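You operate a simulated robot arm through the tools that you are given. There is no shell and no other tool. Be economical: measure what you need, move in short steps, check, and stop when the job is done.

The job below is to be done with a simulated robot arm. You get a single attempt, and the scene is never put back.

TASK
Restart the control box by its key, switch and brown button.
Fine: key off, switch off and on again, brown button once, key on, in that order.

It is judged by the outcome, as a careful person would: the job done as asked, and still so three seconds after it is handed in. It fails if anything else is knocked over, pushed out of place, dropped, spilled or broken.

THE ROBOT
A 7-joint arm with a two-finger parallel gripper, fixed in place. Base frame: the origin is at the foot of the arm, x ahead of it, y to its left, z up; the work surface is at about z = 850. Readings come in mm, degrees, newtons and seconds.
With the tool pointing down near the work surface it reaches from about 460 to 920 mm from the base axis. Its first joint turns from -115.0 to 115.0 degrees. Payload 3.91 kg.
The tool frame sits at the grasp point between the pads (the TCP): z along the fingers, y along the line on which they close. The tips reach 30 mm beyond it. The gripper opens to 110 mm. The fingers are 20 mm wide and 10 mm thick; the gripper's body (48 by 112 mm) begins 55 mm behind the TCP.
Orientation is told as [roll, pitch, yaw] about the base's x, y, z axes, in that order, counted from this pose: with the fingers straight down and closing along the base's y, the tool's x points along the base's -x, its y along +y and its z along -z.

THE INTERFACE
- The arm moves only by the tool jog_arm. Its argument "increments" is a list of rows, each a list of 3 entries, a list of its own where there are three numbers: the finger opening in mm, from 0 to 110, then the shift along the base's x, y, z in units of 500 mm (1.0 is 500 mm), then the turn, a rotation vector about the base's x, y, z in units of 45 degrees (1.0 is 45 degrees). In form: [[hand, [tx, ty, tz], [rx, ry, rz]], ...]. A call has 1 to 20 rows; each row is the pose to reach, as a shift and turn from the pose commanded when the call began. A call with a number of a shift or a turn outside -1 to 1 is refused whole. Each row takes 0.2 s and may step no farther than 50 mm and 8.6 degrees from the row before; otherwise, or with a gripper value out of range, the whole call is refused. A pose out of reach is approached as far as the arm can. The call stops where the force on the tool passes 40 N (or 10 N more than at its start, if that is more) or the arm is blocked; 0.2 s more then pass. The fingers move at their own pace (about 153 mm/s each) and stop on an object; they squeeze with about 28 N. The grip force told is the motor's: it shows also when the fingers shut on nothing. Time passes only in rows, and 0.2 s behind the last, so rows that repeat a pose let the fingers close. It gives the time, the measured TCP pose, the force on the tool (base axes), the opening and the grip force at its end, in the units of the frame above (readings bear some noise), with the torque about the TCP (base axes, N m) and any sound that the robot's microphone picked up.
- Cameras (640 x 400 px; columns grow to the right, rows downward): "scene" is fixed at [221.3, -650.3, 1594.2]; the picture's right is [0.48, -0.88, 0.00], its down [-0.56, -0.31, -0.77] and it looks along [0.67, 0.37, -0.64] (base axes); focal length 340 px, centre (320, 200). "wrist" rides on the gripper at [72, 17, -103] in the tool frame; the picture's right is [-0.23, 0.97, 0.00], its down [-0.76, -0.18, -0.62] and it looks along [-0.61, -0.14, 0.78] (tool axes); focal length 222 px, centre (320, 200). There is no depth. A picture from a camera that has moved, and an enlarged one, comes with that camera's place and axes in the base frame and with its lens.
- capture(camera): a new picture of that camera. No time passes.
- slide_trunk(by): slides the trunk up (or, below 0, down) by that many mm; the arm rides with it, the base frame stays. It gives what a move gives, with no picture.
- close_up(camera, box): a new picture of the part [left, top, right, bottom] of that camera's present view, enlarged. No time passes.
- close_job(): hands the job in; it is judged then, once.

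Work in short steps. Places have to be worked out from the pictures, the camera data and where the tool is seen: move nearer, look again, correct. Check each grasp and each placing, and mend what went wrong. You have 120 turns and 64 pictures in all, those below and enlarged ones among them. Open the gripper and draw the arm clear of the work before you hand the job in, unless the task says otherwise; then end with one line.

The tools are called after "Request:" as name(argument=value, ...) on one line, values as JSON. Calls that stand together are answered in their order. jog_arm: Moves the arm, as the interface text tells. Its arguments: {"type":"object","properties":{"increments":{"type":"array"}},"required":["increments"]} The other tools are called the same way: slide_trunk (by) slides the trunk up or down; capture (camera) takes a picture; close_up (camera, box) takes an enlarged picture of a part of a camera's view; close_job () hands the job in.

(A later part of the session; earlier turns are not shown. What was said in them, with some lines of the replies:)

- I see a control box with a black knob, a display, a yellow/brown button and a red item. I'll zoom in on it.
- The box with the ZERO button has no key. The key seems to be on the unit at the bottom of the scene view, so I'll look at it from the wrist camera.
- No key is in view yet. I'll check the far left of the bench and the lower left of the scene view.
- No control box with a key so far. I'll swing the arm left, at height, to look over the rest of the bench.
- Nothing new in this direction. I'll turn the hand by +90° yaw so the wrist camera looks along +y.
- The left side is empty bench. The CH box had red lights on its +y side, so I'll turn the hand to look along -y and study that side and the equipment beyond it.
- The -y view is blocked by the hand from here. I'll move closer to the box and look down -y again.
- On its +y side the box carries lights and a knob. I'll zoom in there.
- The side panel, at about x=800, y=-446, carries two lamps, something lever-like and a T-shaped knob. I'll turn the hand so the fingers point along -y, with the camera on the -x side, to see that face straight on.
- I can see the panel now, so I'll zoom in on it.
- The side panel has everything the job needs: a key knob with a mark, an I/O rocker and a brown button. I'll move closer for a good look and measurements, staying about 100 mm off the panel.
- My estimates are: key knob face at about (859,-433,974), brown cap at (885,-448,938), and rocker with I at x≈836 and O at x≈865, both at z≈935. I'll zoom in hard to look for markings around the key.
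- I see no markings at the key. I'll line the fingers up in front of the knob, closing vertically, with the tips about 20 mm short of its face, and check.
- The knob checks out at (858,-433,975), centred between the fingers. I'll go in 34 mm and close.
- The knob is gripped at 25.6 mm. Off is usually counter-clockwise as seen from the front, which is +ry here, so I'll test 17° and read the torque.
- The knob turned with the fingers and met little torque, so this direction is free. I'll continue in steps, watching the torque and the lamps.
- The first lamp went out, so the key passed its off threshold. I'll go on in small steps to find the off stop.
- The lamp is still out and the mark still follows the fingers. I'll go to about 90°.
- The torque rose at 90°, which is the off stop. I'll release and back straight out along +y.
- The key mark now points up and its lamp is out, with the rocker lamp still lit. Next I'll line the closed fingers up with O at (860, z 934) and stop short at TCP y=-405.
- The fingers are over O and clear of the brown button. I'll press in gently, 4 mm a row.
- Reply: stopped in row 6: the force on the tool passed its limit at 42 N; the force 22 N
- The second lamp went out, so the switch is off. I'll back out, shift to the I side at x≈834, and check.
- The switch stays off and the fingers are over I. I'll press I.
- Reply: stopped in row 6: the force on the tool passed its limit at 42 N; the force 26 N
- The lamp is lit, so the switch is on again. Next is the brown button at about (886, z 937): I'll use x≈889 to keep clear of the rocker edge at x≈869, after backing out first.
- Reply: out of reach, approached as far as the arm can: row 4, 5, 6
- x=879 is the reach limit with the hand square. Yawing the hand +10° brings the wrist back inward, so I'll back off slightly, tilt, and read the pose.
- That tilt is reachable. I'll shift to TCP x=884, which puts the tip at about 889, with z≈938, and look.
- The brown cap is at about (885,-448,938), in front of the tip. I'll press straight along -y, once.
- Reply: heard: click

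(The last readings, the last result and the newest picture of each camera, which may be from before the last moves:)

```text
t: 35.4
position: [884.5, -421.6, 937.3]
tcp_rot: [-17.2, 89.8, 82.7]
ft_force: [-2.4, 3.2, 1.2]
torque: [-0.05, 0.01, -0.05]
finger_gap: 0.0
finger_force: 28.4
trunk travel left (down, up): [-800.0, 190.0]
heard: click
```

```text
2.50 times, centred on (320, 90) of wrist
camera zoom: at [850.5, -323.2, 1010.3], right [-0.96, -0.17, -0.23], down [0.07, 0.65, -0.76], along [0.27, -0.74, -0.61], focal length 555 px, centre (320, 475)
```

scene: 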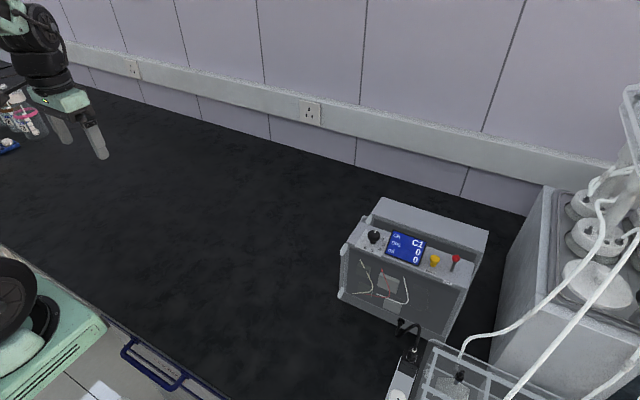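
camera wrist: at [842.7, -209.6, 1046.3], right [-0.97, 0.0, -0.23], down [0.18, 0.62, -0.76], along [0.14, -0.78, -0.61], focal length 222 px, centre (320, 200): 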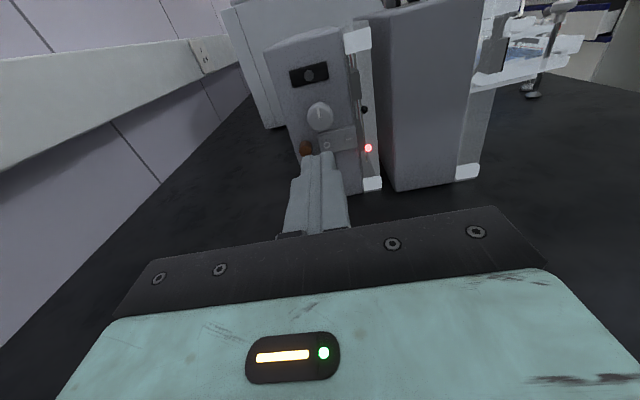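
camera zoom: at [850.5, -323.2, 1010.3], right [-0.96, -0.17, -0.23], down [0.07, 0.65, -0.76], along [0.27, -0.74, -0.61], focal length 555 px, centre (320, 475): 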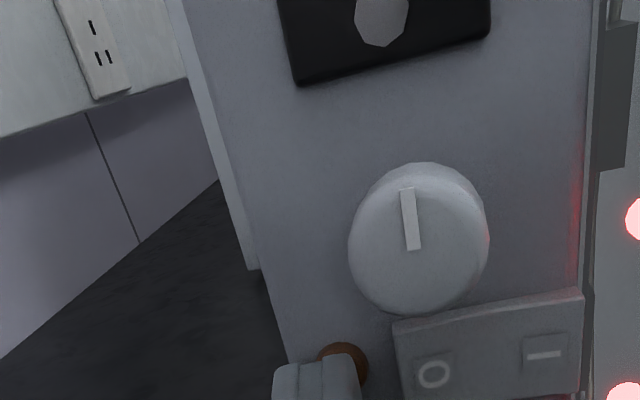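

A click, and the first lamp lit, so the button was pressed once. I'll withdraw and check the panel.

Request:
jog_arm(increments=[[0, [0, 0.03, 0], [0, 0, 0]], [0, [0, 0.1, 0], [0, 0, 0]], [0, [-0.03, 0.19, 0], [0, 0, 0]], [0, [-0.03, 0.22, 0], [0, 0, 0]]])

Request:
capture(camera="wrist")

Request:
close_up(camera="wrist", box=[220, 50, 460, 200])

```text
t: 36.4
position: [868.5, -310.6, 937.8]
tcp_rot: [-17.2, 89.7, 82.6]
ft_force: [0.4, 0.4, 0.5]
torque: [0.01, 0.01, -0.01]
finger_gap: 0.0
finger_force: 28.3
trunk travel left (down, up): [-800.0, 190.0]
```

```text
26 pictures are left
camera wrist: at [834.5, -212.2, 1010.4], right [-0.96, -0.17, -0.23], down [0.07, 0.65, -0.76], along [0.27, -0.74, -0.61], focal length 222 px, centre (320, 200)
```

wrist: 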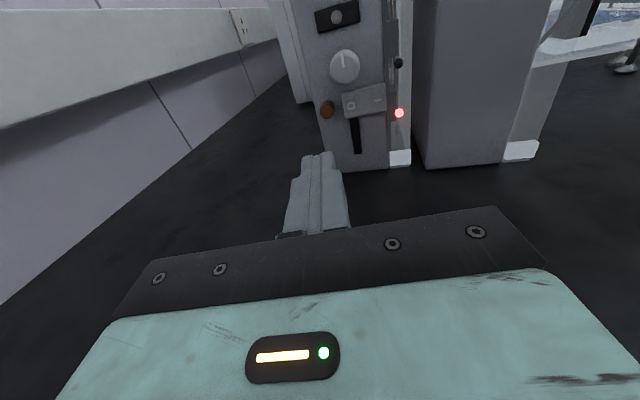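

```text
2.67 times, centred on (340, 125) of wrist
camera zoom: at [834.5, -212.2, 1010.4], right [-0.96, -0.17, -0.23], down [0.07, 0.65, -0.76], along [0.27, -0.74, -0.61], focal length 592 px, centre (267, 400)
```

zoom: 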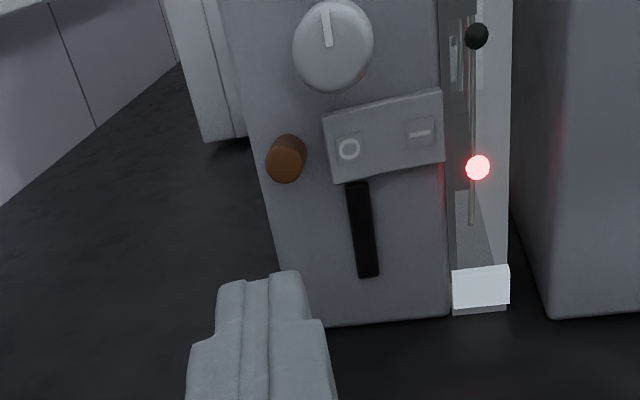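

The button sprang back, the switch is on and the key is still off. Last step is the key on: I'll square the hand, open to 42, and line up in front of the knob.

Request:
jog_arm(increments=[[20, [-0.01, 0, 0.04], [0, 0, -0.11]], [42, [-0.019, 0, 0.074], [0, 0, -0.22]], [42, [-0.019, -0.07, 0.074], [0, 0, -0.22]], [42, [-0.019, -0.138, 0.074], [0, 0, -0.22]], [42, [-0.019, -0.138, 0.074], [0, 0, -0.22]]])

Request:
close_up(camera="wrist", box=[200, 40, 440, 190])

```text
t: 37.6
position: [860.1, -380.1, 973.9]
tcp_rot: [-16.3, 89.9, 73.6]
ft_force: [0.1, -0.1, 0.0]
torque: [-0.02, 0.03, 0.0]
finger_gap: 42.1
finger_force: 0.0
trunk travel left (down, up): [-800.0, 190.0]
```

```text
2.67 times, centred on (320, 115) of wrist
camera zoom: at [844.5, -278.4, 1046.3], right [-0.97, 0.0, -0.23], down [0.18, 0.63, -0.76], along [0.14, -0.78, -0.61], focal length 592 px, centre (320, 427)
```

zoom: 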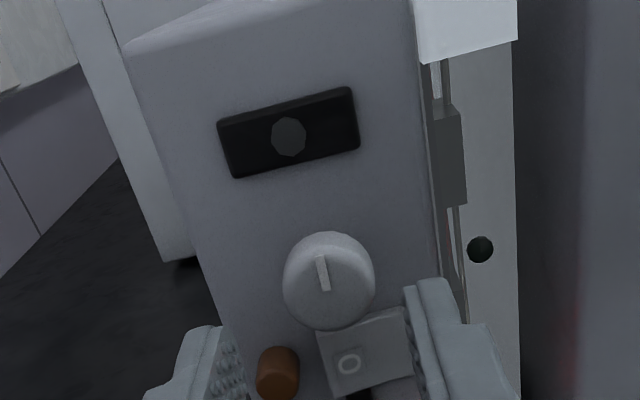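

The knob sits between the fingers. I'll advance 33 mm and close.

Request:
jog_arm(increments=[[42, [-0.002, -0.03, 0], [0, 0, 0]], [42, [-0.002, -0.066, 0], [0, 0, 0]], [30, [-0.002, -0.066, 0], [0, 0, 0]], [20, [-0.002, -0.066, 0], [0, 0, 0]], [20, [-0.002, -0.066, 0], [0, 0, 0]]])

```text
t: 38.8
position: [859.7, -413.8, 973.5]
tcp_rot: [-11.6, 89.9, 78.1]
ft_force: [-16.2, 5.7, -1.3]
torque: [-0.13, -0.01, -0.46]
finger_gap: 27.8
finger_force: 8.1
trunk travel left (down, up): [-800.0, 190.0]
```

One finger touched first and pushes the tool toward -x, so I'll shift 2 mm to -x and let the grip close.

Request:
jog_arm(increments=[[20, [-0.003, 0, 0], [0, 0, 0]], [20, [-0.004, 0, 0], [0, 0, 0]], [20, [-0.004, 0, 0], [0, 0, 0]]])

```text
t: 39.6
position: [858.0, -413.3, 974.0]
tcp_rot: [-10.7, 89.7, 79.4]
ft_force: [-3.2, -5.4, -8.9]
torque: [0.45, -0.09, 0.1]
finger_gap: 25.5
finger_force: 45.0
trunk travel left (down, up): [-800.0, 190.0]
```

The grip is firm at 25.5 mm. I'll turn back -90° in two stages, watching the torque.

Request:
jog_arm(increments=[[20, [0, 0, 0], [0, -0.16, 0]], [20, [0, 0, 0], [0, -0.32, 0]], [20, [0, 0, 0], [0, -0.48, 0]], [20, [0, 0, 0], [0, -0.64, 0]], [20, [0, 0, 0], [0, -0.8, 0]], [20, [0, 0, 0], [0, -0.96, 0]]])

Request:
jog_arm(increments=[[20, [0, 0, 0], [0, -0.15, 0]], [20, [0, 0, 0], [0, -0.3, 0]], [20, [0, 0, 0], [0, -0.45, 0]], [20, [0, 0, 0], [0, -0.6, 0]], [20, [0, 0, 0], [0, -0.75, 0]], [20, [0, 0, 0], [0, -0.86, 0]]])

Request:
close_up(camera="wrist", box=[220, 20, 480, 180])

```text
t: 41.1
position: [858.5, -413.7, 973.3]
tcp_rot: [-89.4, 46.7, 1.2]
ft_force: [15.7, -15.8, -8.3]
torque: [0.79, 0.04, 1.12]
finger_gap: 25.7
finger_force: 45.3
trunk travel left (down, up): [-800.0, 190.0]
stopped in row 6: the force on the tool passed its limit at 40 N (the readings are from after the stop); the commanded pose is now the measured one
```

```text
t: 42.5
position: [859.5, -414.2, 975.4]
tcp_rot: [-90.0, 7.8, 0.6]
ft_force: [26.4, -24.3, -5.4]
torque: [0.07, -0.03, 0.71]
finger_gap: 25.6
finger_force: 44.9
trunk travel left (down, up): [-800.0, 190.0]
```

```text
2.46 times, centred on (350, 100) of wrist
camera zoom: at [784.8, -311.8, 967.9], right [0.09, 0.0, -1.0], down [0.77, 0.63, 0.07], along [0.63, -0.78, 0.06], focal length 547 px, centre (246, 446)
```

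zoom: 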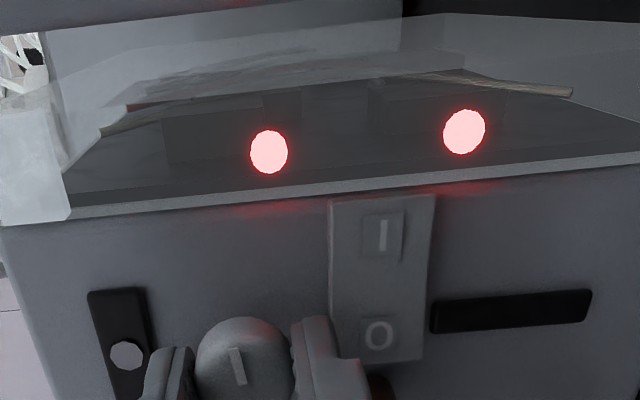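

Both lamps are lit. I'll ease the side load a little and turn the last 8° to the starting angle.

Request:
jog_arm(increments=[[20, [0.002, -0.002, 0], [0, 0, 0]], [20, [0.003, -0.003, 0], [0, -0.06, 0]], [20, [0.003, -0.003, 0], [0, -0.12, 0]], [20, [0.003, -0.003, 0], [0, -0.17, 0]]])

```text
t: 43.5
position: [859.1, -414.7, 975.0]
tcp_rot: [-90.1, 0.3, 0.4]
ft_force: [9.5, -4.4, -4.0]
torque: [0.04, 0.02, 0.14]
finger_gap: 25.5
finger_force: 44.5
trunk travel left (down, up): [-800.0, 190.0]
```

The key is back at its starting angle. I'll release and back out straight.

Request:
jog_arm(increments=[[42, [0, 0, 0], [0, 0, 0]], [42, [0, 0, 0], [0, 0, 0]], [42, [0, 0.06, 0], [0, 0, 0]], [42, [0, 0.14, 0], [0, 0, 0]], [42, [-0.03, 0.22, 0.02], [0, 0, 0]], [42, [-0.05, 0.3, 0.04], [0, 0, 0]]])

Request:
close_up(camera="wrist", box=[260, 40, 500, 190])

Request:
capture(camera="scene")

```text
t: 45.0
position: [833.2, -267.3, 996.2]
tcp_rot: [-90.0, 0.1, 0.3]
ft_force: [-0.4, -0.2, -0.4]
torque: [-0.03, -0.01, 0.01]
finger_gap: 42.1
finger_force: 0.1
trunk travel left (down, up): [-800.0, 190.0]
```

```text
2.67 times, centred on (380, 115) of wrist
camera zoom: at [760.5, -164.3, 979.1], right [0.22, 0.0, -0.97], down [0.76, 0.63, 0.17], along [0.61, -0.78, 0.14], focal length 592 px, centre (160, 427)
```

zoom: 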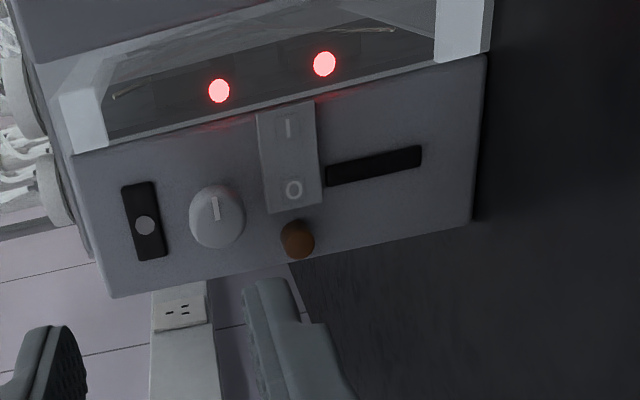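

```text
21 pictures are left
```

scene: 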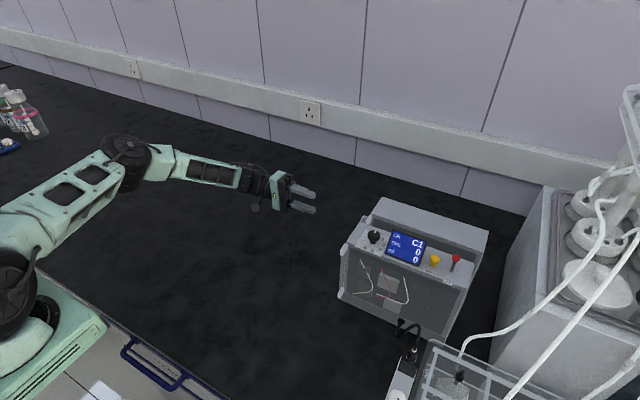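

Both lamps are lit, the key and switch are on, the button is out and the box hasn't moved. I'll draw further back with the gripper open, then hand in.

Request:
jog_arm(increments=[[80, [-0.05, 0.07, 0.03], [0, 0, 0]], [110, [-0.1, 0.14, 0.06], [0, 0, 0]], [110, [-0.15, 0.2, 0.09], [0, 0, 0]]])

Request:
close_job()

```text
t: 45.8
position: [757.2, -163.2, 1041.1]
tcp_rot: [-90.1, 0.2, 0.4]
ft_force: [-0.3, 0.4, 0.1]
torque: [-0.06, 0.01, -0.04]
finger_gap: 110.4
finger_force: 0.0
trunk travel left (down, up): [-800.0, 190.0]
```

```text
The job is handed in.
```

I restarted the control box in the order you gave: key off, switch off and on again, brown button once, key on. Both red lamps were lit at the last check, and nothing else was disturbed.
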